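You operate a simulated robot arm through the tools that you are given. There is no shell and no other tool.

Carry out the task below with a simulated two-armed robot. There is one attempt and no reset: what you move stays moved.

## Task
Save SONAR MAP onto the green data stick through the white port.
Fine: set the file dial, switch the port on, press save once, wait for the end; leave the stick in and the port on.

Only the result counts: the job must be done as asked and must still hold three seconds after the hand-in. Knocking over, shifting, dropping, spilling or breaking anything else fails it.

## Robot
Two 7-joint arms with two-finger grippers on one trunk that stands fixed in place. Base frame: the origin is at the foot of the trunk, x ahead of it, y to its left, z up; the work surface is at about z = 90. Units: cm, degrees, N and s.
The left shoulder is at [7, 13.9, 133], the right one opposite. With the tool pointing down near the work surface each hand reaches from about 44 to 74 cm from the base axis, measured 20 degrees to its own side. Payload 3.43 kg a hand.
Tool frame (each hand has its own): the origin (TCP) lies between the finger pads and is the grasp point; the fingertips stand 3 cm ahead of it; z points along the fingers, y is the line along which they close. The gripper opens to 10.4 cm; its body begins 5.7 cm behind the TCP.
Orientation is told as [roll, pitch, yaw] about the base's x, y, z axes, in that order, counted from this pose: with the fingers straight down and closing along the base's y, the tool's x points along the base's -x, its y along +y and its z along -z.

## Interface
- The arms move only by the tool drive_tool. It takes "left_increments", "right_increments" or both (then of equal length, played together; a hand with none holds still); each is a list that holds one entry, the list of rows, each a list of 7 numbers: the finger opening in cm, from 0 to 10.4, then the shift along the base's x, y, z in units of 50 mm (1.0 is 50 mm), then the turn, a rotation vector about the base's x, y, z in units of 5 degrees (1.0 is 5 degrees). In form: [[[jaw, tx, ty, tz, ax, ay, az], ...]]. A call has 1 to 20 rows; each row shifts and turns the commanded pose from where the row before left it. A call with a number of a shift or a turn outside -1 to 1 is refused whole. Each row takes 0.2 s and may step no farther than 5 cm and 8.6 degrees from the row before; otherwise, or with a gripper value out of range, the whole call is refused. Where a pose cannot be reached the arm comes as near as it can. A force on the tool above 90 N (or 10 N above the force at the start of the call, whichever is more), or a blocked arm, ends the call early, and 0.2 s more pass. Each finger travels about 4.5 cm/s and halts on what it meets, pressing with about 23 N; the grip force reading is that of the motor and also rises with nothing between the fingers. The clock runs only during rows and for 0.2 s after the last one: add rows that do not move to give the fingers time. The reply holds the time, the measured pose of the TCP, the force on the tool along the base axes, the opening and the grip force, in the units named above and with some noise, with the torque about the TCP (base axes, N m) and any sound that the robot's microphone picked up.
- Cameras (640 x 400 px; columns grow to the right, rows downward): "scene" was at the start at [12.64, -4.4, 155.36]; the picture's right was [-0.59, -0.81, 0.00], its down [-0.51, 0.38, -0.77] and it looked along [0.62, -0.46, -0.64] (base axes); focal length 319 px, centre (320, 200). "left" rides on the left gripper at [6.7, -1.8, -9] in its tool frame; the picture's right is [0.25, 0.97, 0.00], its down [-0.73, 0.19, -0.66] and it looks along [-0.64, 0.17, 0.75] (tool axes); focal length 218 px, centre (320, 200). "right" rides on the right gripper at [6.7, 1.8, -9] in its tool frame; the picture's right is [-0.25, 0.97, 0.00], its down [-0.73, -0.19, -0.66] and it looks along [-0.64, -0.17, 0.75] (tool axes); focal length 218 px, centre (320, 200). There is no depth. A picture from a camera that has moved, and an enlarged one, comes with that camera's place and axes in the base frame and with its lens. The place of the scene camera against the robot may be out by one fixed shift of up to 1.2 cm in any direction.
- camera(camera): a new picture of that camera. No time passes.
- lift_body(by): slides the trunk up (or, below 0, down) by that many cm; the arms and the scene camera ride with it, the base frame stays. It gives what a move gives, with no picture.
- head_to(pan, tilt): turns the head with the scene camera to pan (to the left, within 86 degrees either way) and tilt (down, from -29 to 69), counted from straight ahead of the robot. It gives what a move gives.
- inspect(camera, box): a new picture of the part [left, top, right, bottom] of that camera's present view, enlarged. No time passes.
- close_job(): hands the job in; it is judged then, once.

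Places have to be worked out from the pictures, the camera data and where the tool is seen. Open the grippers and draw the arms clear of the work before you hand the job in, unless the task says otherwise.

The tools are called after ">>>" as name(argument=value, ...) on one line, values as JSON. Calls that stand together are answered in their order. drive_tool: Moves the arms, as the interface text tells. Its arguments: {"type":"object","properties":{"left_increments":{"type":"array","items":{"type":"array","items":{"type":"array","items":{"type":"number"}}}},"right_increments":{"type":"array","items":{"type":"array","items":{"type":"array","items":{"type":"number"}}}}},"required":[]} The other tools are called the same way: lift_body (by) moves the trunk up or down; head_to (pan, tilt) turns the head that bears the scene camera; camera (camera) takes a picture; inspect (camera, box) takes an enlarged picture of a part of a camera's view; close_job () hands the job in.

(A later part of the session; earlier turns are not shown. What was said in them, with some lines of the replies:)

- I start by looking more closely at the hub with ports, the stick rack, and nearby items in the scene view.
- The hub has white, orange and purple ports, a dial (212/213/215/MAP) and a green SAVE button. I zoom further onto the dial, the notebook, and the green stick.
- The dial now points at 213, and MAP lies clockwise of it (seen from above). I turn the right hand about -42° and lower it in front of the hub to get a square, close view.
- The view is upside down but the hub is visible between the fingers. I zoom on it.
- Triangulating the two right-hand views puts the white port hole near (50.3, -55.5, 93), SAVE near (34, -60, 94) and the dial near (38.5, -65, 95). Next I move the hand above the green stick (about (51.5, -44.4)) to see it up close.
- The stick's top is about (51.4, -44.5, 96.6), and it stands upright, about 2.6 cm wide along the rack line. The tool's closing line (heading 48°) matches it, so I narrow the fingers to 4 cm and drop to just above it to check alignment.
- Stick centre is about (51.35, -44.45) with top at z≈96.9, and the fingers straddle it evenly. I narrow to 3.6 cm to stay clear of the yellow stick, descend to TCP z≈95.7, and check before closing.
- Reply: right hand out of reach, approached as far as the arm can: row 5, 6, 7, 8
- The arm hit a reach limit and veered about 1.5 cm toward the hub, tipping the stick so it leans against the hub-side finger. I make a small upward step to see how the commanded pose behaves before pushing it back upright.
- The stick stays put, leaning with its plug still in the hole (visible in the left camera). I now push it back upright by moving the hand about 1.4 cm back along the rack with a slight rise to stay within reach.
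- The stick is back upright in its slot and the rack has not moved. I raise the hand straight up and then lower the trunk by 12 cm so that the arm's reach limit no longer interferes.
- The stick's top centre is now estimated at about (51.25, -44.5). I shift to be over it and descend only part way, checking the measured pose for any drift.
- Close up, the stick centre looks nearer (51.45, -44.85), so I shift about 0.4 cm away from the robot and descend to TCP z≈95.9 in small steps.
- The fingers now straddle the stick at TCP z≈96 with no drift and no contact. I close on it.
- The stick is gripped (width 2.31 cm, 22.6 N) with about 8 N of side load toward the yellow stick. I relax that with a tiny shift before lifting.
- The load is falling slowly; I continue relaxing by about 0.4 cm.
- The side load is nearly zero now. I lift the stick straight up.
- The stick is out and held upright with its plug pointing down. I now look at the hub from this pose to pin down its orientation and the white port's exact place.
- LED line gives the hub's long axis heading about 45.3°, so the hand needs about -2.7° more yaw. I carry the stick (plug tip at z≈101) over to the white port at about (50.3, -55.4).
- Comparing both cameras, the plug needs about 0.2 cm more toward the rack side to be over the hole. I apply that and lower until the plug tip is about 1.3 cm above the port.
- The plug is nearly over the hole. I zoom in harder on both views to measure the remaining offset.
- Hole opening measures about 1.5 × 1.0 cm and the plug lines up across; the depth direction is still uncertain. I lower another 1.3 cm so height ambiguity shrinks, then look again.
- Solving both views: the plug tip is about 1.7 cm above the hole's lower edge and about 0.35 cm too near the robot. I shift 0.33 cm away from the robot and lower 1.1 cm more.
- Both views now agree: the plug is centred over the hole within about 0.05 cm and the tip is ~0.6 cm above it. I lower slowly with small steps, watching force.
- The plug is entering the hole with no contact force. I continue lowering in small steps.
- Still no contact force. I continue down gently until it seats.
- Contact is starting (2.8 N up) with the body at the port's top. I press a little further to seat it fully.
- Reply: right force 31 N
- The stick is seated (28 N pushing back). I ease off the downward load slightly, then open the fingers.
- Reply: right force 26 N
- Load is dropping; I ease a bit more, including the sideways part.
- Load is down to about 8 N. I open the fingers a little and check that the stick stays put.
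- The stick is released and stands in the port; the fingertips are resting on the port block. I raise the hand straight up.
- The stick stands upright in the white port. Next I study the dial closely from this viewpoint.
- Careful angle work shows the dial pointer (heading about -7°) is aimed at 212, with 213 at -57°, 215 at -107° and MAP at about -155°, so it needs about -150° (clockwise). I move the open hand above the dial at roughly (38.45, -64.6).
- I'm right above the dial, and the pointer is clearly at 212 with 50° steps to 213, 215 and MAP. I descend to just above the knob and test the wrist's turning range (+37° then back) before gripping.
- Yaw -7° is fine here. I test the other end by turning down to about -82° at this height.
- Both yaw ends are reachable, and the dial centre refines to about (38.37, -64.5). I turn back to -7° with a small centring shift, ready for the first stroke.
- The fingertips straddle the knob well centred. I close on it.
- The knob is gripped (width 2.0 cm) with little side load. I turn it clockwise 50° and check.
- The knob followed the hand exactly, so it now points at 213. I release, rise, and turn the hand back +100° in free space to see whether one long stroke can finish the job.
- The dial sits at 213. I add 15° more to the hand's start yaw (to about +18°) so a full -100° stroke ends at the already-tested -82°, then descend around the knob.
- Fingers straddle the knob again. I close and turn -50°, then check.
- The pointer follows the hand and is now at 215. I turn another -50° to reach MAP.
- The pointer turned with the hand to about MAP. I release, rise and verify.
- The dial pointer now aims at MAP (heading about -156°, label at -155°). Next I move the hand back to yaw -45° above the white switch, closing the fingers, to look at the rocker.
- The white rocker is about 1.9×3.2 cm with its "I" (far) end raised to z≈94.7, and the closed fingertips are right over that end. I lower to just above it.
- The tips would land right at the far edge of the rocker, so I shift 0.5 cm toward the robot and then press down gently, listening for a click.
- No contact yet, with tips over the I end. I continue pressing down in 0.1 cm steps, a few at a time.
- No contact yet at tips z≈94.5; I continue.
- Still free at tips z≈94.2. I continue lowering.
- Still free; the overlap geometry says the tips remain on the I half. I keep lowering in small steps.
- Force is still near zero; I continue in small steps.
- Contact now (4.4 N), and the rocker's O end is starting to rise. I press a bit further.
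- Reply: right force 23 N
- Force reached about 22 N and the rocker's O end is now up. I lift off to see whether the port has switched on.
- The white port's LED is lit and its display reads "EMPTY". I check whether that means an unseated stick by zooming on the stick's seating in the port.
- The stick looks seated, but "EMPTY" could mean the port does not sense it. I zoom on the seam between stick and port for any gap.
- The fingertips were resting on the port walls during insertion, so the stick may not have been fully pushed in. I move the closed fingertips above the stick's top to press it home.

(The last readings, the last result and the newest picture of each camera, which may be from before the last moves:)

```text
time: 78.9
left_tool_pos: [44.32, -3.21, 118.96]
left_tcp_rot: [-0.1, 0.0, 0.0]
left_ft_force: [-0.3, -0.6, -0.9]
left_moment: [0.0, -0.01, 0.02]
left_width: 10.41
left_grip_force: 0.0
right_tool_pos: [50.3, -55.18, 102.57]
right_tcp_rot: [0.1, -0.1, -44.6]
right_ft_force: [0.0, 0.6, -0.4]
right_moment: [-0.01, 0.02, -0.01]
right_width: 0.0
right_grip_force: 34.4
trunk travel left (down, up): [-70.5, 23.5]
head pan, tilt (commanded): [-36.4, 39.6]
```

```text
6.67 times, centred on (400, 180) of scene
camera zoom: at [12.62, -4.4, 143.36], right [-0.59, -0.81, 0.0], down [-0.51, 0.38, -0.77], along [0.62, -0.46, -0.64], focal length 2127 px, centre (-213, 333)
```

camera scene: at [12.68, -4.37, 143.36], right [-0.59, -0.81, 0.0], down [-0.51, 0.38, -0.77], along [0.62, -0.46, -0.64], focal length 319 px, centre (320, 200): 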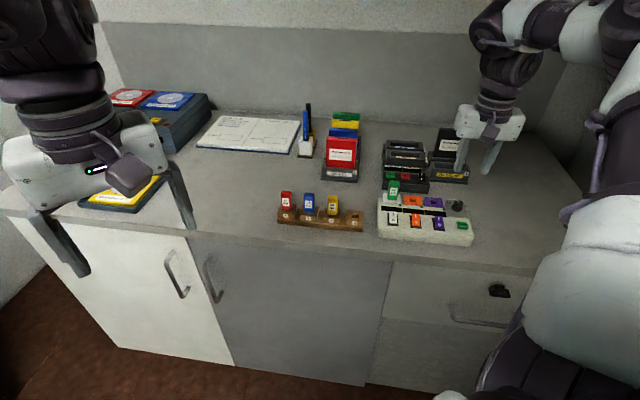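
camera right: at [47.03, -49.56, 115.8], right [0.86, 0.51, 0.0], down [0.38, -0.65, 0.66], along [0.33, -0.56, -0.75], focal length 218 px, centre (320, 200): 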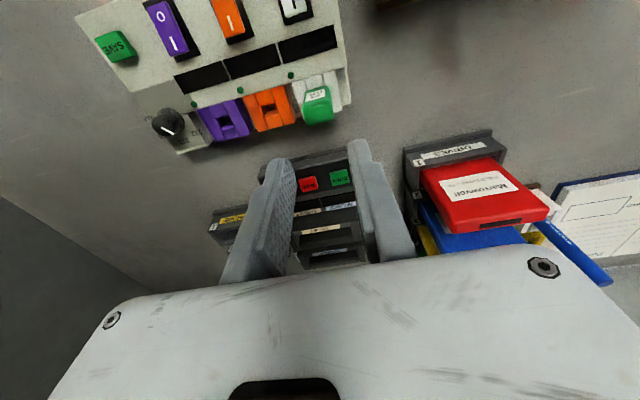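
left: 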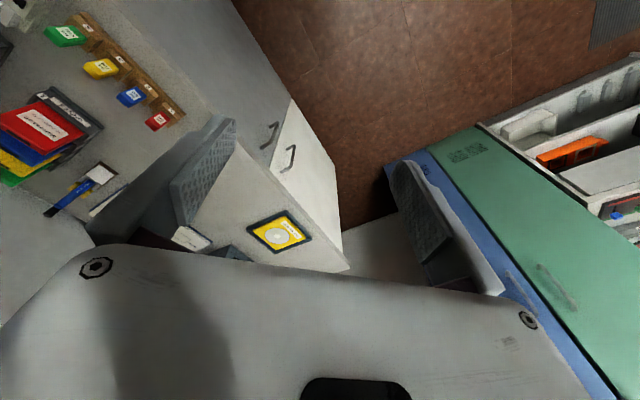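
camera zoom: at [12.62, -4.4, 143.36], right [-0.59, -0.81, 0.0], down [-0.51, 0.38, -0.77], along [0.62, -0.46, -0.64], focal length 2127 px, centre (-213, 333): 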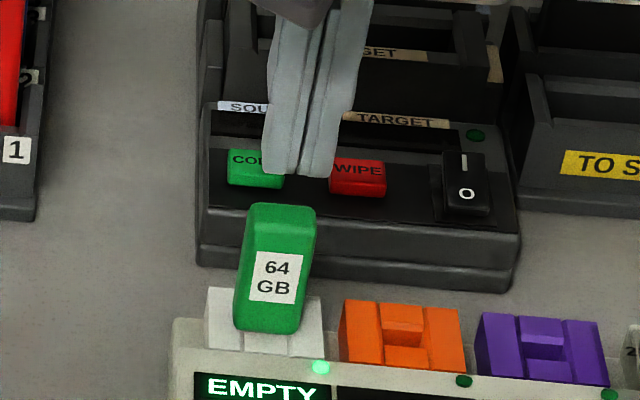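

The closed tips are directly above the stick top (estimated z≈97.5–98). I lower gently to make contact.

>>> drive_tool(right_increments=[[[0, 0.01, -0.01, -0.04, 0, 0, 0], [0, 0, 0, -0.04, 0, 0, 0], [0, 0, 0, -0.04, 0, 0, 0], [0, 0, 0, -0.04, 0, 0, 0], [0, 0, 0, -0.04, 0, 0, 0]]])

>>> inspect(camera="scene", box=[375, 150, 425, 210])

```text
time: 80.1
left_tool_pos: [44.32, -3.31, 119.12]
left_tcp_rot: [0.1, 0.1, 0.0]
left_ft_force: [0.5, 0.2, 0.6]
left_moment: [0.03, 0.03, 0.0]
left_width: 10.44
left_grip_force: 0.1
right_tool_pos: [50.23, -55.21, 101.64]
right_tcp_rot: [0.0, 0.0, -44.8]
right_ft_force: [0.1, -0.2, -0.5]
right_moment: [0.0, -0.05, 0.02]
right_width: 0.0
right_grip_force: 34.3
trunk travel left (down, up): [-70.5, 23.5]
head pan, tilt (commanded): [-36.4, 39.6]
```

```text
6.67 times, centred on (400, 180) of scene
camera zoom: at [12.64, -4.41, 143.36], right [-0.59, -0.81, 0.0], down [-0.51, 0.38, -0.77], along [0.62, -0.46, -0.64], focal length 2127 px, centre (-213, 333)
```

zoom: 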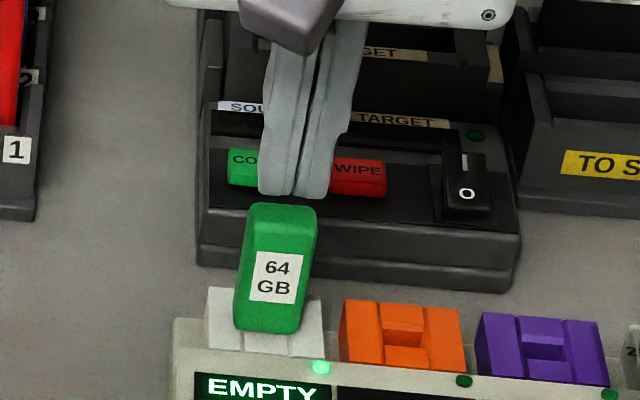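

No contact yet. I continue gently.

>>> drive_tool(right_increments=[[[0, 0, 0, -0.03, 0, 0, 0], [0, 0, 0, -0.03, 0, 0, 0], [0, 0, 0, -0.03, 0, 0, 0], [0, 0, 0, -0.03, 0, 0, 0]]])

>>> inspect(camera="scene", box=[375, 150, 425, 210])

>>> inspect(camera="right", box=[240, 80, 400, 200])

```text
time: 81.1
left_tool_pos: [44.35, -3.21, 119.0]
left_tcp_rot: [-0.1, 0.0, 0.1]
left_ft_force: [0.5, -0.2, 0.1]
left_moment: [0.01, -0.04, 0.0]
left_width: 10.38
left_grip_force: 0.2
right_tool_pos: [50.24, -55.29, 101.05]
right_tcp_rot: [0.1, 0.0, -44.7]
right_ft_force: [0.0, -0.4, 1.0]
right_moment: [0.0, -0.05, 0.01]
right_width: 0.0
right_grip_force: 34.3
trunk travel left (down, up): [-70.5, 23.5]
head pan, tilt (commanded): [-36.4, 39.6]
```

```text
6.67 times, centred on (400, 180) of scene
camera zoom: at [12.64, -4.41, 143.36], right [-0.59, -0.81, 0.0], down [-0.51, 0.38, -0.77], along [0.62, -0.46, -0.64], focal length 2127 px, centre (-213, 333)
```

zoom: 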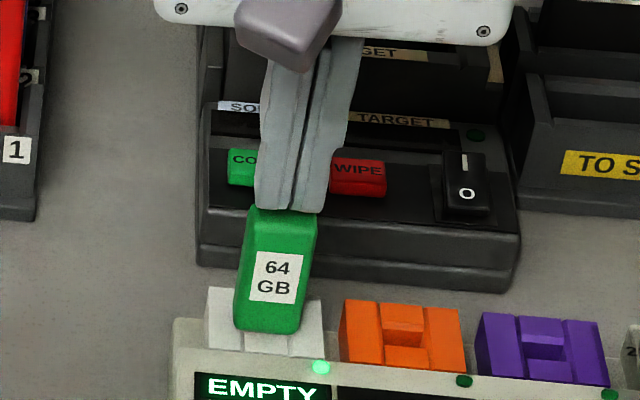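

```text
3.33 times, centred on (320, 140) of right
camera zoom: at [46.61, -49.13, 109.87], right [0.86, 0.51, 0.0], down [0.38, -0.65, 0.66], along [0.34, -0.56, -0.75], focal length 728 px, centre (320, 400)
```

zoom: 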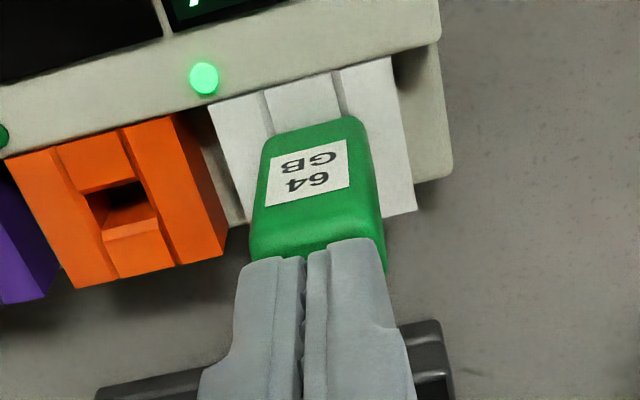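

Nearly touching. I continue in 0.1 cm steps.

>>> drive_tool(right_increments=[[[0, 0, 0, -0.02, 0, 0, 0], [0, 0, 0, -0.02, 0, 0, 0], [0, 0, 0, -0.02, 0, 0, 0], [0, 0, 0, -0.02, 0, 0, 0]]])

>>> inspect(camera="scene", box=[375, 155, 425, 215])

```text
time: 82.1
left_tool_pos: [44.26, -3.15, 118.9]
left_tcp_rot: [0.1, 0.0, 0.1]
left_ft_force: [0.3, -0.4, 0.4]
left_moment: [-0.01, -0.03, 0.02]
left_width: 10.36
left_grip_force: 0.0
right_tool_pos: [50.27, -55.1, 100.66]
right_tcp_rot: [0.1, -0.2, -44.7]
right_ft_force: [-0.9, -0.5, 2.1]
right_moment: [-0.04, 0.01, 0.01]
right_width: 0.63
right_grip_force: 23.8
trunk travel left (down, up): [-70.5, 23.5]
head pan, tilt (commanded): [-36.4, 39.6]
```

```text
6.67 times, centred on (400, 185) of scene
camera zoom: at [12.61, -4.38, 143.37], right [-0.59, -0.81, 0.0], down [-0.51, 0.38, -0.77], along [0.62, -0.46, -0.64], focal length 2127 px, centre (-213, 300)
```

zoom: 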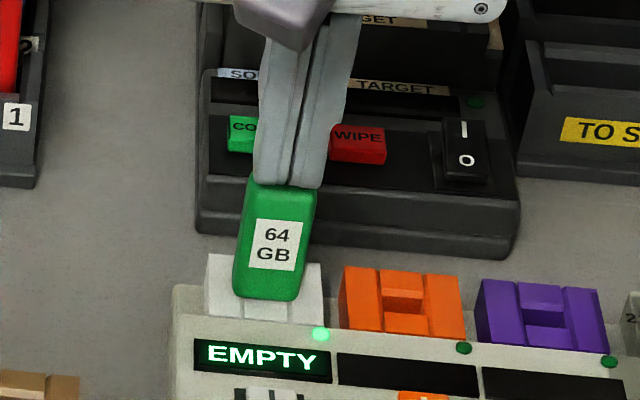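

Contact with the stick top at z≈97.6. I press further to push it home.

>>> drive_tool(right_increments=[[[0, 0, 0, -0.02, 0, 0, 0], [0, 0, 0, -0.02, 0, 0, 0]]])

>>> inspect(camera="scene", box=[375, 155, 425, 215])

```text
time: 82.7
left_tool_pos: [44.2, -3.1, 119.05]
left_tcp_rot: [0.0, 0.0, 0.0]
left_ft_force: [0.1, 0.7, 0.6]
left_moment: [0.03, 0.01, -0.01]
left_width: 10.4
left_grip_force: 0.0
right_tool_pos: [50.29, -55.12, 100.75]
right_tcp_rot: [0.1, -0.2, -44.7]
right_ft_force: [0.7, -2.9, 14.6]
right_moment: [-0.1, -0.04, 0.02]
right_width: 0.58
right_grip_force: 22.6
trunk travel left (down, up): [-70.5, 23.5]
head pan, tilt (commanded): [-36.4, 39.6]
```

```text
6.67 times, centred on (400, 185) of scene
camera zoom: at [12.48, -4.27, 143.4], right [-0.59, -0.81, 0.0], down [-0.51, 0.38, -0.77], along [0.62, -0.46, -0.64], focal length 2127 px, centre (-213, 300)
```

zoom: 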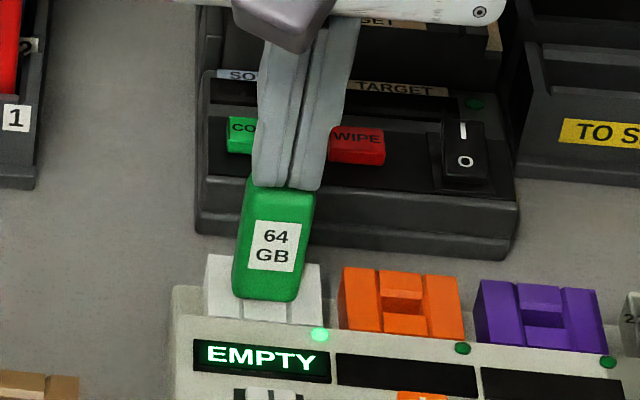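

The stick does not sink at 15 N. One more small push to about 30 N to be sure.

>>> drive_tool(right_increments=[[[0, 0, 0, -0.02, 0, 0, 0], [0, 0, 0, -0.02, 0, 0, 0], [0, 0, 0, 0, 0, 0, 0]]])

>>> inspect(camera="scene", box=[375, 155, 425, 215])

```text
time: 83.5
left_tool_pos: [43.96, -3.08, 119.09]
left_tcp_rot: [-0.1, -0.1, 0.0]
left_ft_force: [-0.5, 0.0, 0.2]
left_moment: [0.01, 0.0, 0.0]
left_width: 10.4
left_grip_force: 0.2
right_tool_pos: [50.12, -55.02, 100.63]
right_tcp_rot: [0.2, -0.3, -44.6]
right_ft_force: [4.3, -7.0, 32.8]
right_moment: [-0.32, -0.2, -0.01]
right_width: 0.61
right_grip_force: 23.0
trunk travel left (down, up): [-70.5, 23.5]
head pan, tilt (commanded): [-36.4, 39.6]
```

```text
6.67 times, centred on (400, 185) of scene
camera zoom: at [12.32, -4.11, 143.43], right [-0.59, -0.81, 0.0], down [-0.51, 0.38, -0.77], along [0.62, -0.46, -0.64], focal length 2127 px, centre (-213, 300)
```

zoom: 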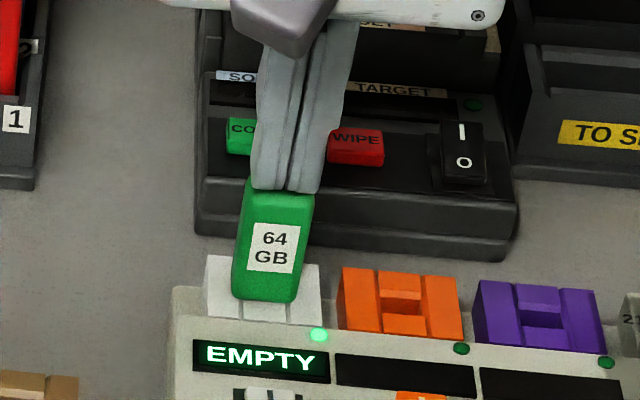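

The stick is fully home (no movement at 33 N), so "EMPTY" must describe a stick without files. I lift off and move above the SAVE button near (34.0, -60.2).

>>> drive_tool(right_increments=[[[0, 0, 0, 0.05, 0, 0, 0], [0, 0, 0, 0.1, 0, 0, 0], [0, 0, 0, 0.2, 0, 0, 0], [0, 0, 0, 0.4, 0, 0, 0], [0, 0, 0, 0.45, 0, 0, 0], [0, -0.46, -0.146, 0, 0, 0, 0], [0, -0.46, -0.146, 0, 0, 0, 0], [0, -0.46, -0.146, 0, 0, 0, 0], [0, -0.46, -0.146, 0, 0, 0, 0], [0, -0.46, -0.146, 0, 0, 0, 0], [0, -0.46, -0.146, 0, 0, 0, 0], [0, -0.46, -0.146, 0, 0, 0, 0], [0, 0, 0, 0, 0, 0, 0]]])

>>> inspect(camera="right", box=[220, 40, 420, 180])

>>> inspect(camera="scene", box=[370, 160, 490, 250])

```text
time: 86.3
left_tool_pos: [44.46, -3.17, 118.92]
left_tcp_rot: [0.0, 0.0, 0.1]
left_ft_force: [0.7, -0.2, -0.5]
left_moment: [-0.04, 0.0, -0.04]
left_width: 10.39
left_grip_force: 0.0
right_tool_pos: [34.28, -60.33, 106.2]
right_tcp_rot: [-0.1, 0.0, -44.7]
right_ft_force: [0.1, -0.6, -0.5]
right_moment: [0.0, -0.02, -0.03]
right_width: 0.01
right_grip_force: 23.0
trunk travel left (down, up): [-70.5, 23.5]
head pan, tilt (commanded): [-36.4, 39.6]
```

```text
2.86 times, centred on (320, 110) of right
camera zoom: at [30.57, -54.25, 115.08], right [0.86, 0.51, 0.0], down [0.38, -0.65, 0.66], along [0.34, -0.56, -0.75], focal length 624 px, centre (320, 457)
```

zoom: 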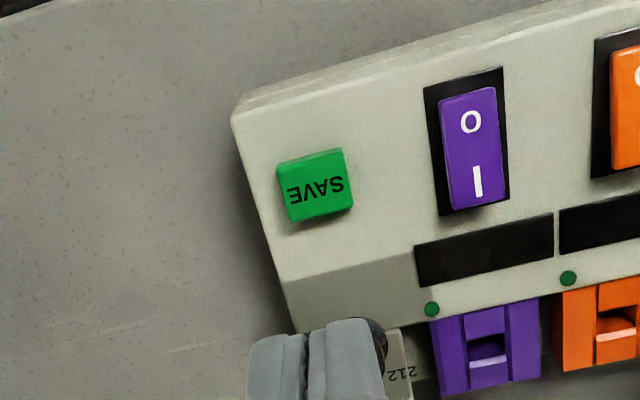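

```text
4.44 times, centred on (430, 205) of scene
camera zoom: at [12.72, -4.37, 143.35], right [-0.59, -0.81, 0.0], down [-0.51, 0.38, -0.77], along [0.62, -0.46, -0.64], focal length 1418 px, centre (-169, 178)
```

zoom: 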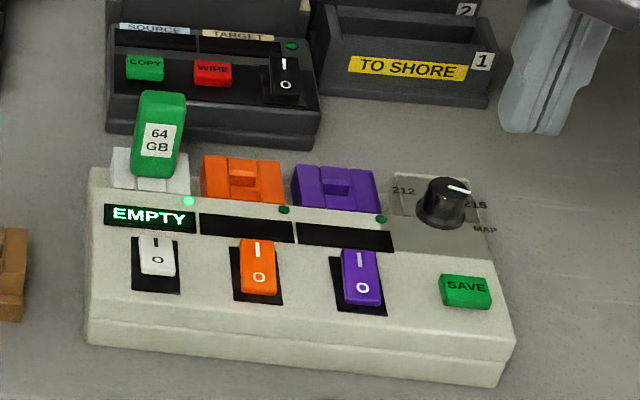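

SAVE sits at about (33.8, -60.2, 94), almost directly below the tips, and the dial pointer direction in the scene view matches MAP. I lower to just above the button.

>>> drive_tool(right_increments=[[[0, -0.04, 0.01, -0.4, 0, 0, 0], [0, 0, 0, -0.4, 0, 0, 0], [0, 0, 0, -0.4, 0, 0, 0], [0, 0, 0, -0.3, 0, 0, 0], [0, 0, 0, -0.12, 0, 0, 0], [0, 0, 0, 0, 0, 0, 0]]])

>>> inspect(camera="right", box=[240, 80, 400, 200])

>>> inspect(camera="scene", box=[430, 180, 490, 240])

```text
time: 87.7
left_tool_pos: [44.3, -3.19, 119.03]
left_tcp_rot: [0.0, 0.0, 0.0]
left_ft_force: [0.9, -0.4, -0.1]
left_moment: [-0.02, 0.0, 0.04]
left_width: 10.39
left_grip_force: 0.0
right_tool_pos: [33.9, -60.23, 98.19]
right_tcp_rot: [0.1, -0.1, -44.6]
right_ft_force: [-0.5, -0.3, -0.2]
right_moment: [-0.01, 0.04, -0.02]
right_width: 0.02
right_grip_force: 22.7
trunk travel left (down, up): [-70.5, 23.5]
head pan, tilt (commanded): [-36.4, 39.6]
```

```text
3.33 times, centred on (320, 140) of right
camera zoom: at [30.31, -54.23, 106.97], right [0.86, 0.51, 0.0], down [0.38, -0.65, 0.66], along [0.34, -0.56, -0.75], focal length 728 px, centre (320, 400)
```

zoom: 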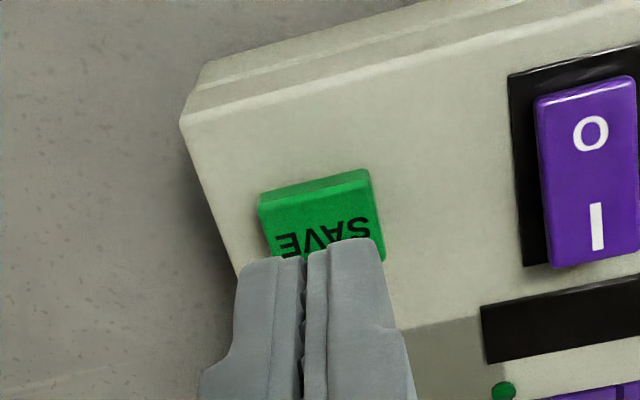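

```text
6.67 times, centred on (460, 210) of scene
camera zoom: at [12.62, -4.39, 143.36], right [-0.59, -0.81, 0.0], down [-0.51, 0.38, -0.77], along [0.62, -0.46, -0.64], focal length 2127 px, centre (-613, 133)
```

zoom: 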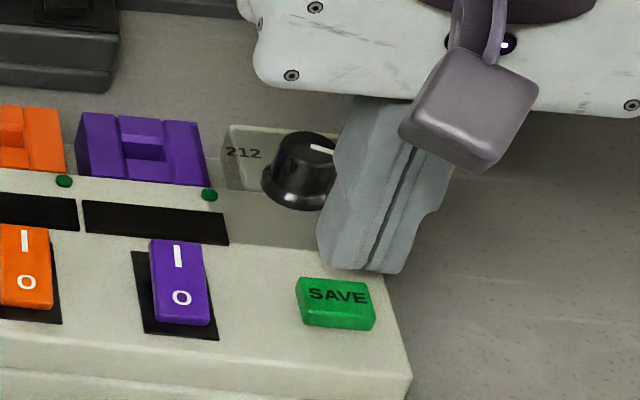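

The tips are slightly to the outer side of the button, so I shift 0.3 cm inward and then lower in small steps until it clicks.

>>> drive_tool(right_increments=[[[0, 0.028, 0.056, 0, 0, 0, 0], [0, 0, 0, -0.03, 0, 0, 0], [0, 0, 0, -0.03, 0, 0, 0], [0, 0, 0, -0.03, 0, 0, 0], [0, 0, 0, -0.03, 0, 0, 0], [0, 0, 0, -0.03, 0, 0, 0]]])

>>> inspect(camera="right", box=[240, 80, 400, 200])

>>> inspect(camera="scene", box=[430, 180, 490, 240])

```text
time: 89.1
left_tool_pos: [44.43, -3.26, 118.96]
left_tcp_rot: [0.0, 0.0, 0.0]
left_ft_force: [-0.1, -0.3, -0.4]
left_moment: [0.02, -0.04, -0.01]
left_width: 10.41
left_grip_force: 0.1
right_tool_pos: [34.21, -60.09, 97.32]
right_tcp_rot: [0.1, 0.0, -44.6]
right_ft_force: [0.2, 0.7, 0.3]
right_moment: [-0.02, 0.02, 0.01]
right_width: 0.0
right_grip_force: 22.7
trunk travel left (down, up): [-70.5, 23.5]
head pan, tilt (commanded): [-36.4, 39.6]
```

```text
3.33 times, centred on (320, 140) of right
camera zoom: at [30.46, -53.95, 106.23], right [0.86, 0.51, 0.0], down [0.38, -0.65, 0.66], along [0.34, -0.56, -0.75], focal length 728 px, centre (320, 400)
```

zoom: 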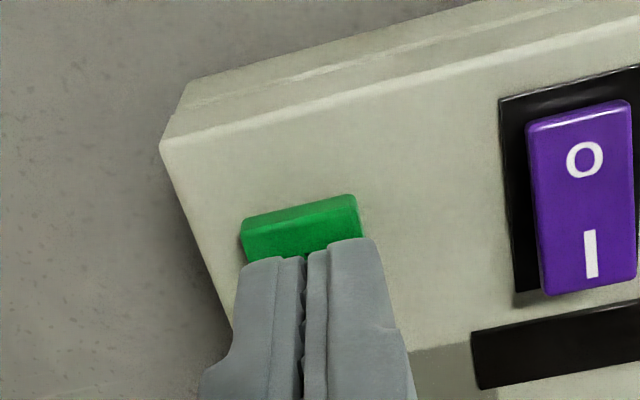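

```text
6.67 times, centred on (460, 210) of scene
camera zoom: at [12.64, -4.41, 143.36], right [-0.59, -0.81, 0.0], down [-0.51, 0.38, -0.77], along [0.62, -0.46, -0.64], focal length 2127 px, centre (-613, 133)
```

zoom: 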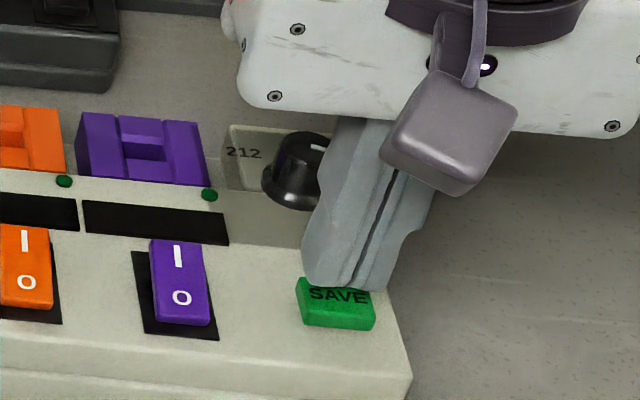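

Well aligned over SAVE now. I keep lowering in 0.1 cm steps.

>>> drive_tool(right_increments=[[[0, 0, 0, -0.02, 0, 0, 0], [0, 0, 0, -0.02, 0, 0, 0], [0, 0, 0, -0.02, 0, 0, 0]]])

>>> inspect(camera="scene", box=[370, 180, 490, 240])

```text
time: 89.9
left_tool_pos: [44.33, -3.08, 119.03]
left_tcp_rot: [-0.1, 0.0, -0.1]
left_ft_force: [-0.7, -0.5, 0.4]
left_moment: [0.03, -0.02, -0.01]
left_width: 10.38
left_grip_force: 0.0
right_tool_pos: [34.16, -60.03, 97.2]
right_tcp_rot: [0.1, 0.0, -44.8]
right_ft_force: [0.0, -0.1, -0.2]
right_moment: [-0.02, 0.0, 0.03]
right_width: 0.03
right_grip_force: 23.1
trunk travel left (down, up): [-70.5, 23.5]
head pan, tilt (commanded): [-36.4, 39.6]
```

```text
5.33 times, centred on (430, 210) of scene
camera zoom: at [12.63, -4.4, 143.36], right [-0.59, -0.81, 0.0], down [-0.51, 0.38, -0.77], along [0.62, -0.46, -0.64], focal length 1702 px, centre (-267, 147)
```

zoom: 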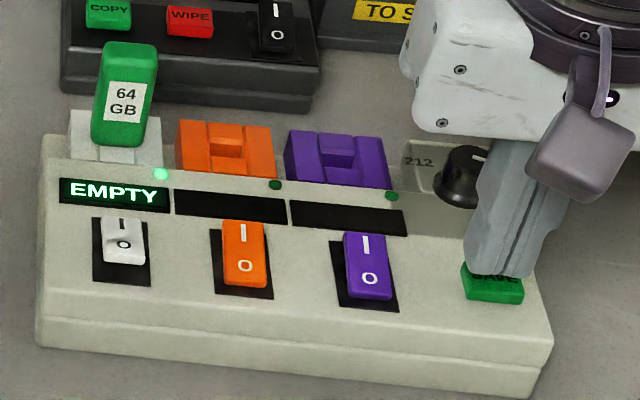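

No contact force yet; I continue lowering onto the button.

>>> drive_tool(right_increments=[[[0, 0, 0, -0.02, 0, 0, 0], [0, 0, 0, -0.02, 0, 0, 0], [0, 0, 0, -0.02, 0, 0, 0]]])

>>> inspect(camera="scene", box=[370, 180, 490, 240])

```text
time: 90.7
left_tool_pos: [44.37, -3.14, 118.9]
left_tcp_rot: [0.0, 0.0, 0.1]
left_ft_force: [0.2, 0.2, 0.6]
left_moment: [0.02, 0.02, -0.01]
left_width: 10.4
left_grip_force: 0.0
right_tool_pos: [34.12, -59.94, 96.67]
right_tcp_rot: [0.1, 0.0, -44.7]
right_ft_force: [-0.6, 0.2, 0.1]
right_moment: [0.0, 0.03, -0.01]
right_width: 0.0
right_grip_force: 22.8
trunk travel left (down, up): [-70.5, 23.5]
head pan, tilt (commanded): [-36.4, 39.6]
```

```text
5.33 times, centred on (430, 210) of scene
camera zoom: at [12.63, -4.41, 143.36], right [-0.59, -0.81, 0.0], down [-0.51, 0.38, -0.77], along [0.62, -0.46, -0.64], focal length 1702 px, centre (-267, 147)
```

zoom: 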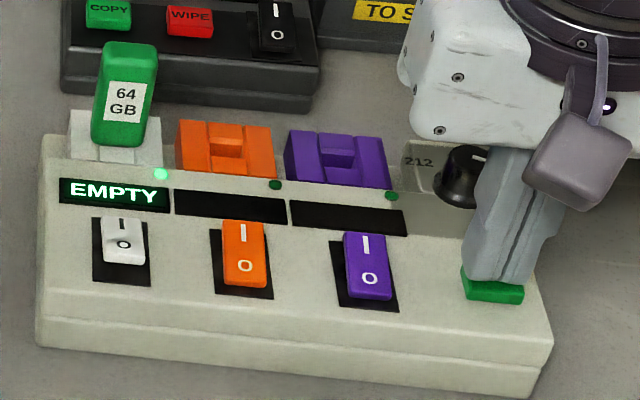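

Still free at tips z≈93.6. Continuing with two small steps at a time.

>>> drive_tool(right_increments=[[[0, 0, 0, -0.02, 0, 0, 0], [0, 0, 0, -0.02, 0, 0, 0]]])

>>> inspect(camera="scene", box=[370, 180, 490, 240])

```text
time: 91.3
left_tool_pos: [44.39, -3.21, 119.0]
left_tcp_rot: [0.0, 0.0, 0.0]
left_ft_force: [-0.1, -0.6, 0.0]
left_moment: [-0.05, -0.02, 0.0]
left_width: 10.4
left_grip_force: 0.0
right_tool_pos: [34.2, -59.93, 96.56]
right_tcp_rot: [0.0, 0.0, -44.7]
right_ft_force: [-0.4, -0.6, 0.3]
right_moment: [0.0, 0.04, 0.0]
right_width: 0.0
right_grip_force: 23.2
trunk travel left (down, up): [-70.5, 23.5]
head pan, tilt (commanded): [-36.4, 39.6]
```

```text
5.33 times, centred on (430, 210) of scene
camera zoom: at [12.63, -4.41, 143.36], right [-0.59, -0.81, 0.0], down [-0.51, 0.38, -0.77], along [0.62, -0.46, -0.64], focal length 1702 px, centre (-267, 147)
```

zoom: 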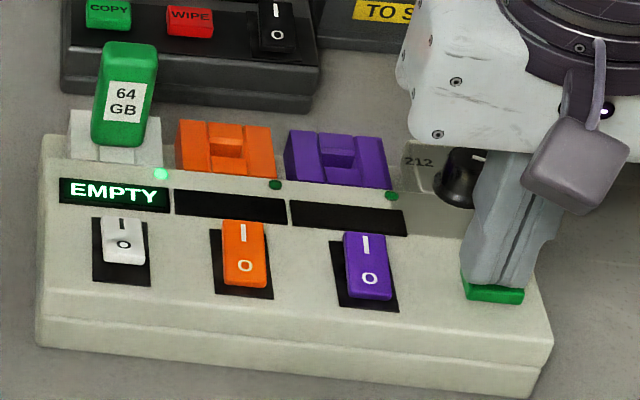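

Still no contact; two more small steps.

>>> drive_tool(right_increments=[[[0, 0, 0, -0.02, 0, 0, 0], [0, 0, 0, -0.02, 0, 0, 0]]])

>>> inspect(camera="scene", box=[370, 180, 490, 240])

>>> inspect(camera="right", box=[240, 80, 400, 200])

```text
time: 91.9
left_tool_pos: [44.32, -3.2, 118.97]
left_tcp_rot: [0.0, 0.1, 0.1]
left_ft_force: [-0.2, -0.5, -0.6]
left_moment: [-0.03, -0.02, -0.04]
left_width: 10.41
left_grip_force: 0.1
right_tool_pos: [34.11, -59.92, 96.28]
right_tcp_rot: [0.1, 0.1, -44.7]
right_ft_force: [-0.5, 0.8, 2.6]
right_moment: [0.02, -0.03, 0.03]
right_width: 0.6
right_grip_force: 34.7
trunk travel left (down, up): [-70.5, 23.5]
head pan, tilt (commanded): [-36.4, 39.6]
heard: click
```

```text
5.33 times, centred on (430, 210) of scene
camera zoom: at [12.61, -4.35, 143.37], right [-0.59, -0.81, 0.0], down [-0.51, 0.38, -0.77], along [0.62, -0.46, -0.64], focal length 1702 px, centre (-267, 147)
```

zoom: 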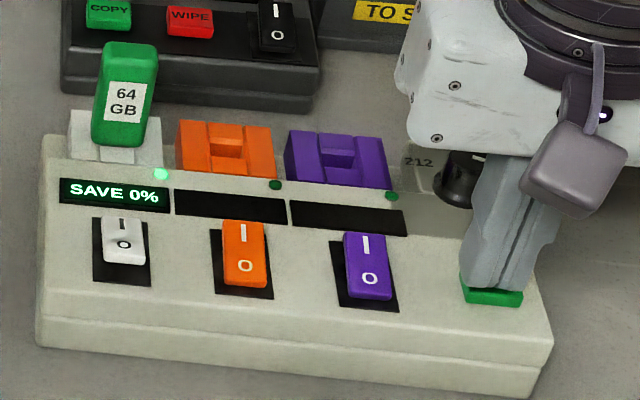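

```text
3.33 times, centred on (320, 140) of right
camera zoom: at [30.43, -53.93, 105.25], right [0.86, 0.51, 0.0], down [0.38, -0.65, 0.66], along [0.34, -0.56, -0.75], focal length 728 px, centre (320, 400)
```

zoom: 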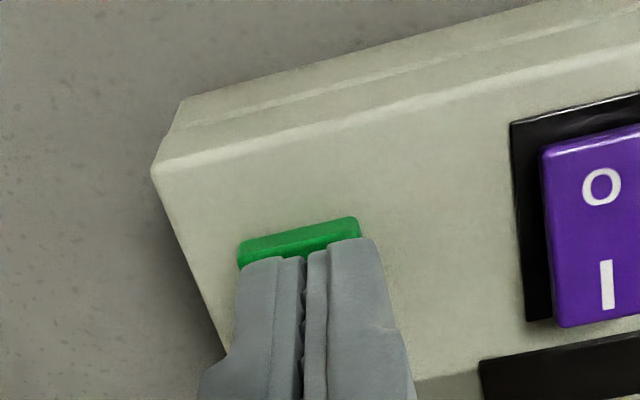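

Click heard and the display shows "SAVE 0%". I lift straight off the button without touching it again.

>>> drive_tool(right_increments=[[[0, 0, 0, 0.1, 0, 0, 0], [0, 0, 0, 0.2, 0, 0, 0], [0, 0, 0, 0.4, 0, 0, 0], [0, 0, 0, 0.5, 0, 0, 0], [0, 0, 0, 0.5, 0, 0, 0], [0, 0, 0, 0.5, 0, 0, 0]]])

>>> inspect(camera="scene", box=[370, 170, 490, 250])

```text
time: 93.3
left_tool_pos: [44.29, -3.09, 118.96]
left_tcp_rot: [0.0, 0.0, 0.0]
left_ft_force: [0.3, -0.4, -0.1]
left_moment: [-0.03, -0.03, -0.02]
left_width: 10.42
left_grip_force: 0.0
right_tool_pos: [34.09, -59.88, 107.47]
right_tcp_rot: [0.1, 0.0, -44.7]
right_ft_force: [0.3, 0.2, -0.4]
right_moment: [-0.01, 0.01, 0.02]
right_width: 0.0
right_grip_force: 34.6
trunk travel left (down, up): [-70.5, 23.5]
head pan, tilt (commanded): [-36.4, 39.6]
```

```text
5.00 times, centred on (430, 210) of scene
camera zoom: at [12.61, -4.29, 143.36], right [-0.59, -0.81, 0.0], down [-0.51, 0.38, -0.77], along [0.62, -0.46, -0.64], focal length 1595 px, centre (-230, 150)
```

zoom: 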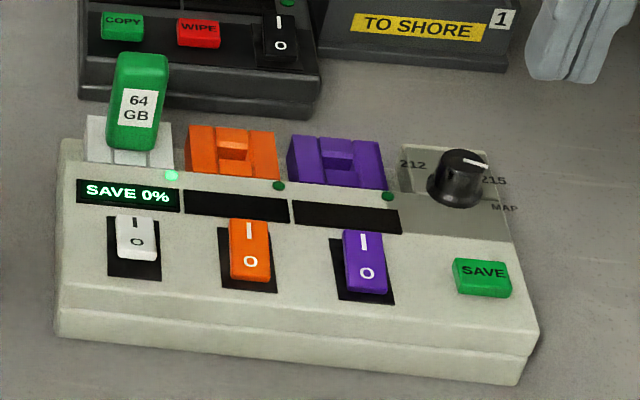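

Saving has begun at 0%. I draw the hand clear of the hub while waiting and open the fingers.

>>> drive_tool(right_increments=[[[0, 0, 0, 0.4, 0, 0, 0], [0, -0.1, 0.5, 0.4, 0, 0, 0], [0, -0.1, 0.5, 0.3, 0, 0, 0], [0, -0.1, 0.5, 0.2, 0, 0, 0], [0, -0.1, 0.5, 0, 0, 0, 0], [4, 0, 0.5, 0, 0, 0, 0], [8, 0, 0.3, 0, 0, 0, 0], [8, 0, 0, 0, 0, 0, 0], [8, 0, 0, 0, 0, 0, 0], [8, 0, 0, 0, 0, 0, 0]]])

>>> inspect(camera="scene", box=[370, 170, 490, 250])

>>> camera(camera="scene")

```text
time: 95.5
left_tool_pos: [44.35, -3.23, 118.94]
left_tcp_rot: [0.0, 0.0, 0.0]
left_ft_force: [-0.1, 0.5, 0.1]
left_moment: [0.01, 0.01, 0.01]
left_width: 10.4
left_grip_force: 0.1
right_tool_pos: [32.09, -45.9, 113.93]
right_tcp_rot: [0.0, 0.0, -44.7]
right_ft_force: [0.1, 0.5, -0.1]
right_moment: [0.03, 0.01, -0.02]
right_width: 7.99
right_grip_force: 0.0
trunk travel left (down, up): [-70.5, 23.5]
head pan, tilt (commanded): [-36.4, 39.6]
```

```text
5.00 times, centred on (430, 210) of scene
camera zoom: at [12.63, -4.38, 143.36], right [-0.59, -0.81, 0.0], down [-0.51, 0.38, -0.77], along [0.62, -0.46, -0.64], focal length 1595 px, centre (-230, 150)
```

zoom: 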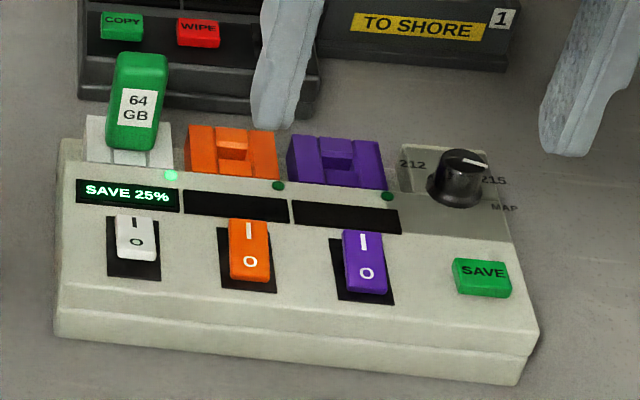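

```text
taken
camera scene: at [12.63, -4.38, 143.36], right [-0.59, -0.81, 0.0], down [-0.51, 0.38, -0.77], along [0.62, -0.46, -0.64], focal length 319 px, centre (320, 200)
```

scene: 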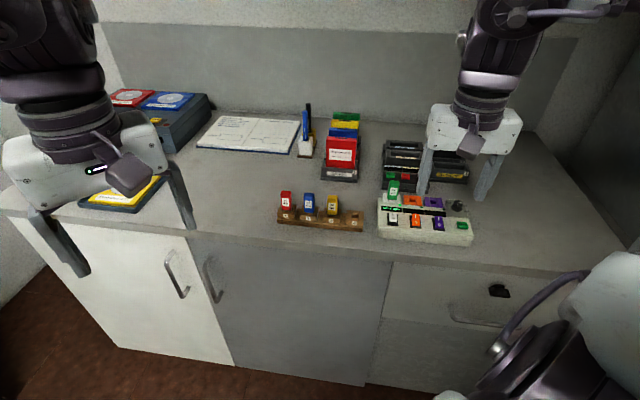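

It reads "SAVE 25%". I stay clear and wait with motionless rows.

>>> drive_tool(right_increments=[[[8, 0, 0, 0.1, 0, 0, 0], [8, 0, 0, 0.1, 0, 0, 0], [8, 0, 0, 0.1, 0, 0, 0], [8, 0, 0, 0, 0, 0, 0], [8, 0, 0, 0, 0, 0, 0], [8, 0, 0, 0, 0, 0, 0], [8, 0, 0, 0, 0, 0, 0], [8, 0, 0, 0, 0, 0, 0], [8, 0, 0, 0, 0, 0, 0], [8, 0, 0, 0, 0, 0, 0], [8, 0, 0, 0, 0, 0, 0], [8, 0, 0, 0, 0, 0, 0], [8, 0, 0, 0, 0, 0, 0], [8, 0, 0, 0, 0, 0, 0], [8, 0, 0, 0, 0, 0, 0], [8, 0, 0, 0, 0, 0, 0], [8, 0, 0, 0, 0, 0, 0], [8, 0, 0, 0, 0, 0, 0], [8, 0, 0, 0, 0, 0, 0], [8, 0, 0, 0, 0, 0, 0]]])

>>> inspect(camera="scene", box=[370, 170, 490, 250])

```text
time: 99.7
left_tool_pos: [44.4, -3.2, 118.92]
left_tcp_rot: [0.0, 0.0, 0.0]
left_ft_force: [0.0, -0.4, 0.1]
left_moment: [-0.01, -0.02, 0.02]
left_width: 10.42
left_grip_force: 0.1
right_tool_pos: [32.21, -46.01, 115.4]
right_tcp_rot: [0.1, -0.1, -44.7]
right_ft_force: [-0.1, 0.1, -0.5]
right_moment: [0.02, -0.04, 0.0]
right_width: 8.01
right_grip_force: 0.0
trunk travel left (down, up): [-70.5, 23.5]
head pan, tilt (commanded): [-36.4, 39.6]
```

```text
5.00 times, centred on (430, 210) of scene
camera zoom: at [12.63, -4.4, 143.36], right [-0.59, -0.81, 0.0], down [-0.51, 0.38, -0.77], along [0.62, -0.46, -0.64], focal length 1595 px, centre (-230, 150)
```

zoom: 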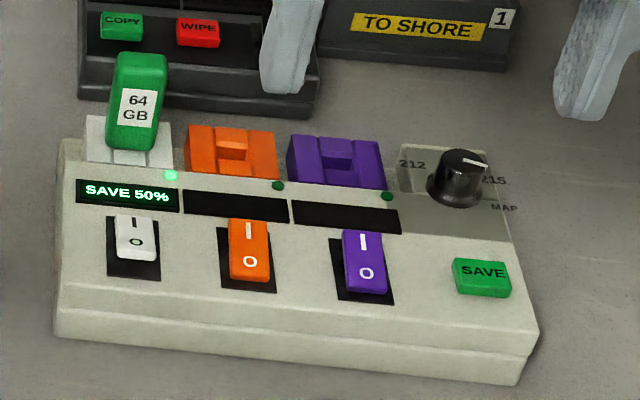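

"SAVE 50%" now; I keep waiting.

>>> drive_tool(right_increments=[[[8, 0, 0, 0, 0, 0, 0], [8, 0, 0, 0, 0, 0, 0], [8, 0, 0, 0, 0, 0, 0], [8, 0, 0, 0, 0, 0, 0], [8, 0, 0, 0, 0, 0, 0], [8, 0, 0, 0, 0, 0, 0], [8, 0, 0, 0, 0, 0, 0], [8, 0, 0, 0, 0, 0, 0], [8, 0, 0, 0, 0, 0, 0], [8, 0, 0, 0, 0, 0, 0], [8, 0, 0, 0, 0, 0, 0], [8, 0, 0, 0, 0, 0, 0], [8, 0, 0, 0, 0, 0, 0], [8, 0, 0, 0, 0, 0, 0], [8, 0, 0, 0, 0, 0, 0], [8, 0, 0, 0, 0, 0, 0], [8, 0, 0, 0, 0, 0, 0], [8, 0, 0, 0, 0, 0, 0], [8, 0, 0, 0, 0, 0, 0], [8, 0, 0, 0, 0, 0, 0]]])

>>> drive_tool(right_increments=[[[8, 0, 0, 0, 0, 0, 0], [8, 0, 0, 0, 0, 0, 0], [8, 0, 0, 0, 0, 0, 0], [8, 0, 0, 0, 0, 0, 0], [8, 0, 0, 0, 0, 0, 0], [8, 0, 0, 0, 0, 0, 0], [8, 0, 0, 0, 0, 0, 0], [8, 0, 0, 0, 0, 0, 0], [8, 0, 0, 0, 0, 0, 0], [8, 0, 0, 0, 0, 0, 0], [8, 0, 0, 0, 0, 0, 0], [8, 0, 0, 0, 0, 0, 0], [8, 0, 0, 0, 0, 0, 0], [8, 0, 0, 0, 0, 0, 0], [8, 0, 0, 0, 0, 0, 0], [8, 0, 0, 0, 0, 0, 0], [8, 0, 0, 0, 0, 0, 0], [8, 0, 0, 0, 0, 0, 0], [8, 0, 0, 0, 0, 0, 0], [8, 0, 0, 0, 0, 0, 0]]])

>>> inspect(camera="scene", box=[370, 170, 490, 250])

```text
time: 103.9
left_tool_pos: [44.36, -3.24, 119.01]
left_tcp_rot: [0.1, 0.0, 0.1]
left_ft_force: [0.0, 0.5, -0.2]
left_moment: [0.0, -0.04, 0.01]
left_width: 10.41
left_grip_force: 0.1
right_tool_pos: [32.13, -46.03, 115.33]
right_tcp_rot: [0.2, 0.0, -44.6]
right_ft_force: [-0.6, 0.2, -0.4]
right_moment: [0.03, 0.0, 0.04]
right_width: 8.0
right_grip_force: 0.1
trunk travel left (down, up): [-70.5, 23.5]
head pan, tilt (commanded): [-36.4, 39.6]
```

```text
time: 108.1
left_tool_pos: [44.4, -3.22, 119.0]
left_tcp_rot: [0.0, -0.1, 0.0]
left_ft_force: [0.8, -1.3, -0.6]
left_moment: [-0.02, 0.0, 0.0]
left_width: 10.41
left_grip_force: 0.0
right_tool_pos: [32.07, -46.08, 115.51]
right_tcp_rot: [0.1, 0.1, -44.7]
right_ft_force: [-1.1, -0.4, 0.2]
right_moment: [0.0, 0.02, -0.02]
right_width: 8.01
right_grip_force: 0.1
trunk travel left (down, up): [-70.5, 23.5]
head pan, tilt (commanded): [-36.4, 39.6]
```

```text
5.00 times, centred on (430, 210) of scene
camera zoom: at [12.63, -4.4, 143.36], right [-0.59, -0.81, 0.0], down [-0.51, 0.38, -0.77], along [0.62, -0.46, -0.64], focal length 1595 px, centre (-230, 150)
```

zoom: 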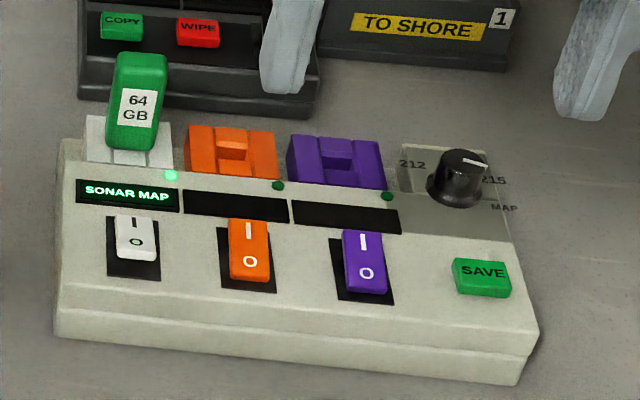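

The display now shows "SONAR MAP": the save is complete, with the stick in and the port on. One last full look to confirm nothing else was disturbed.

>>> camera(camera="scene")

>>> camera(camera="right")

```text
taken
camera scene: at [12.63, -4.4, 143.36], right [-0.59, -0.81, 0.0], down [-0.51, 0.38, -0.77], along [0.62, -0.46, -0.64], focal length 319 px, centre (320, 200)
```

scene: 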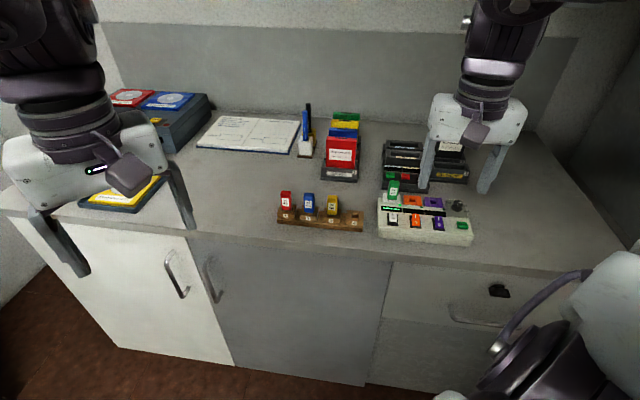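

```text
taken
camera right: at [28.43, -39.93, 124.22], right [0.86, 0.51, 0.0], down [0.38, -0.65, 0.66], along [0.34, -0.56, -0.75], focal length 218 px, centre (320, 200)
```

right: 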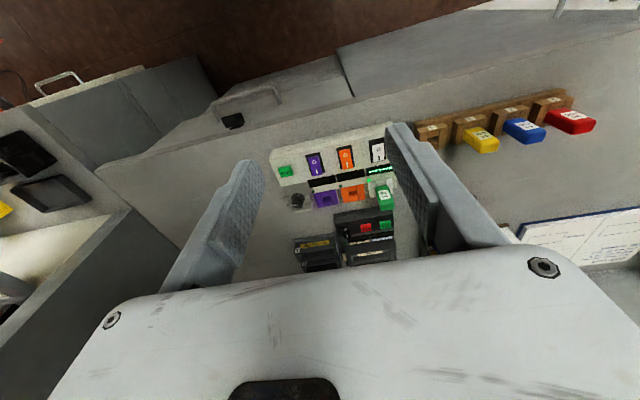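

Everything else is in its place, the grippers are open and clear, and the white port shows "SONAR MAP". I hand the job in.

>>> close_job()

```text
The job is handed in.
```

SONAR MAP is saved on the green data stick. After the save finished, the white port's display read "SONAR MAP". The stick is still in the port, the port is on, the dial is at MAP, and SAVE was pressed once (one click).

- **Stick tipped once:** On the first reach for the green stick, the arm hit a reach limit and tilted it about 35° in its rack slot. I pushed it upright again before gripping it. The rack and the other sticks did not look moved in the pictures.
- **Firm presses:** I pressed on the stick in the port with about 28 N and later about 33 N to make sure it was seated. The pictures show no sign that the port unit shifted, but I did not measure its position before and after.

At hand-in the right gripper was open and clear of the unit, and the left arm was left untouched.
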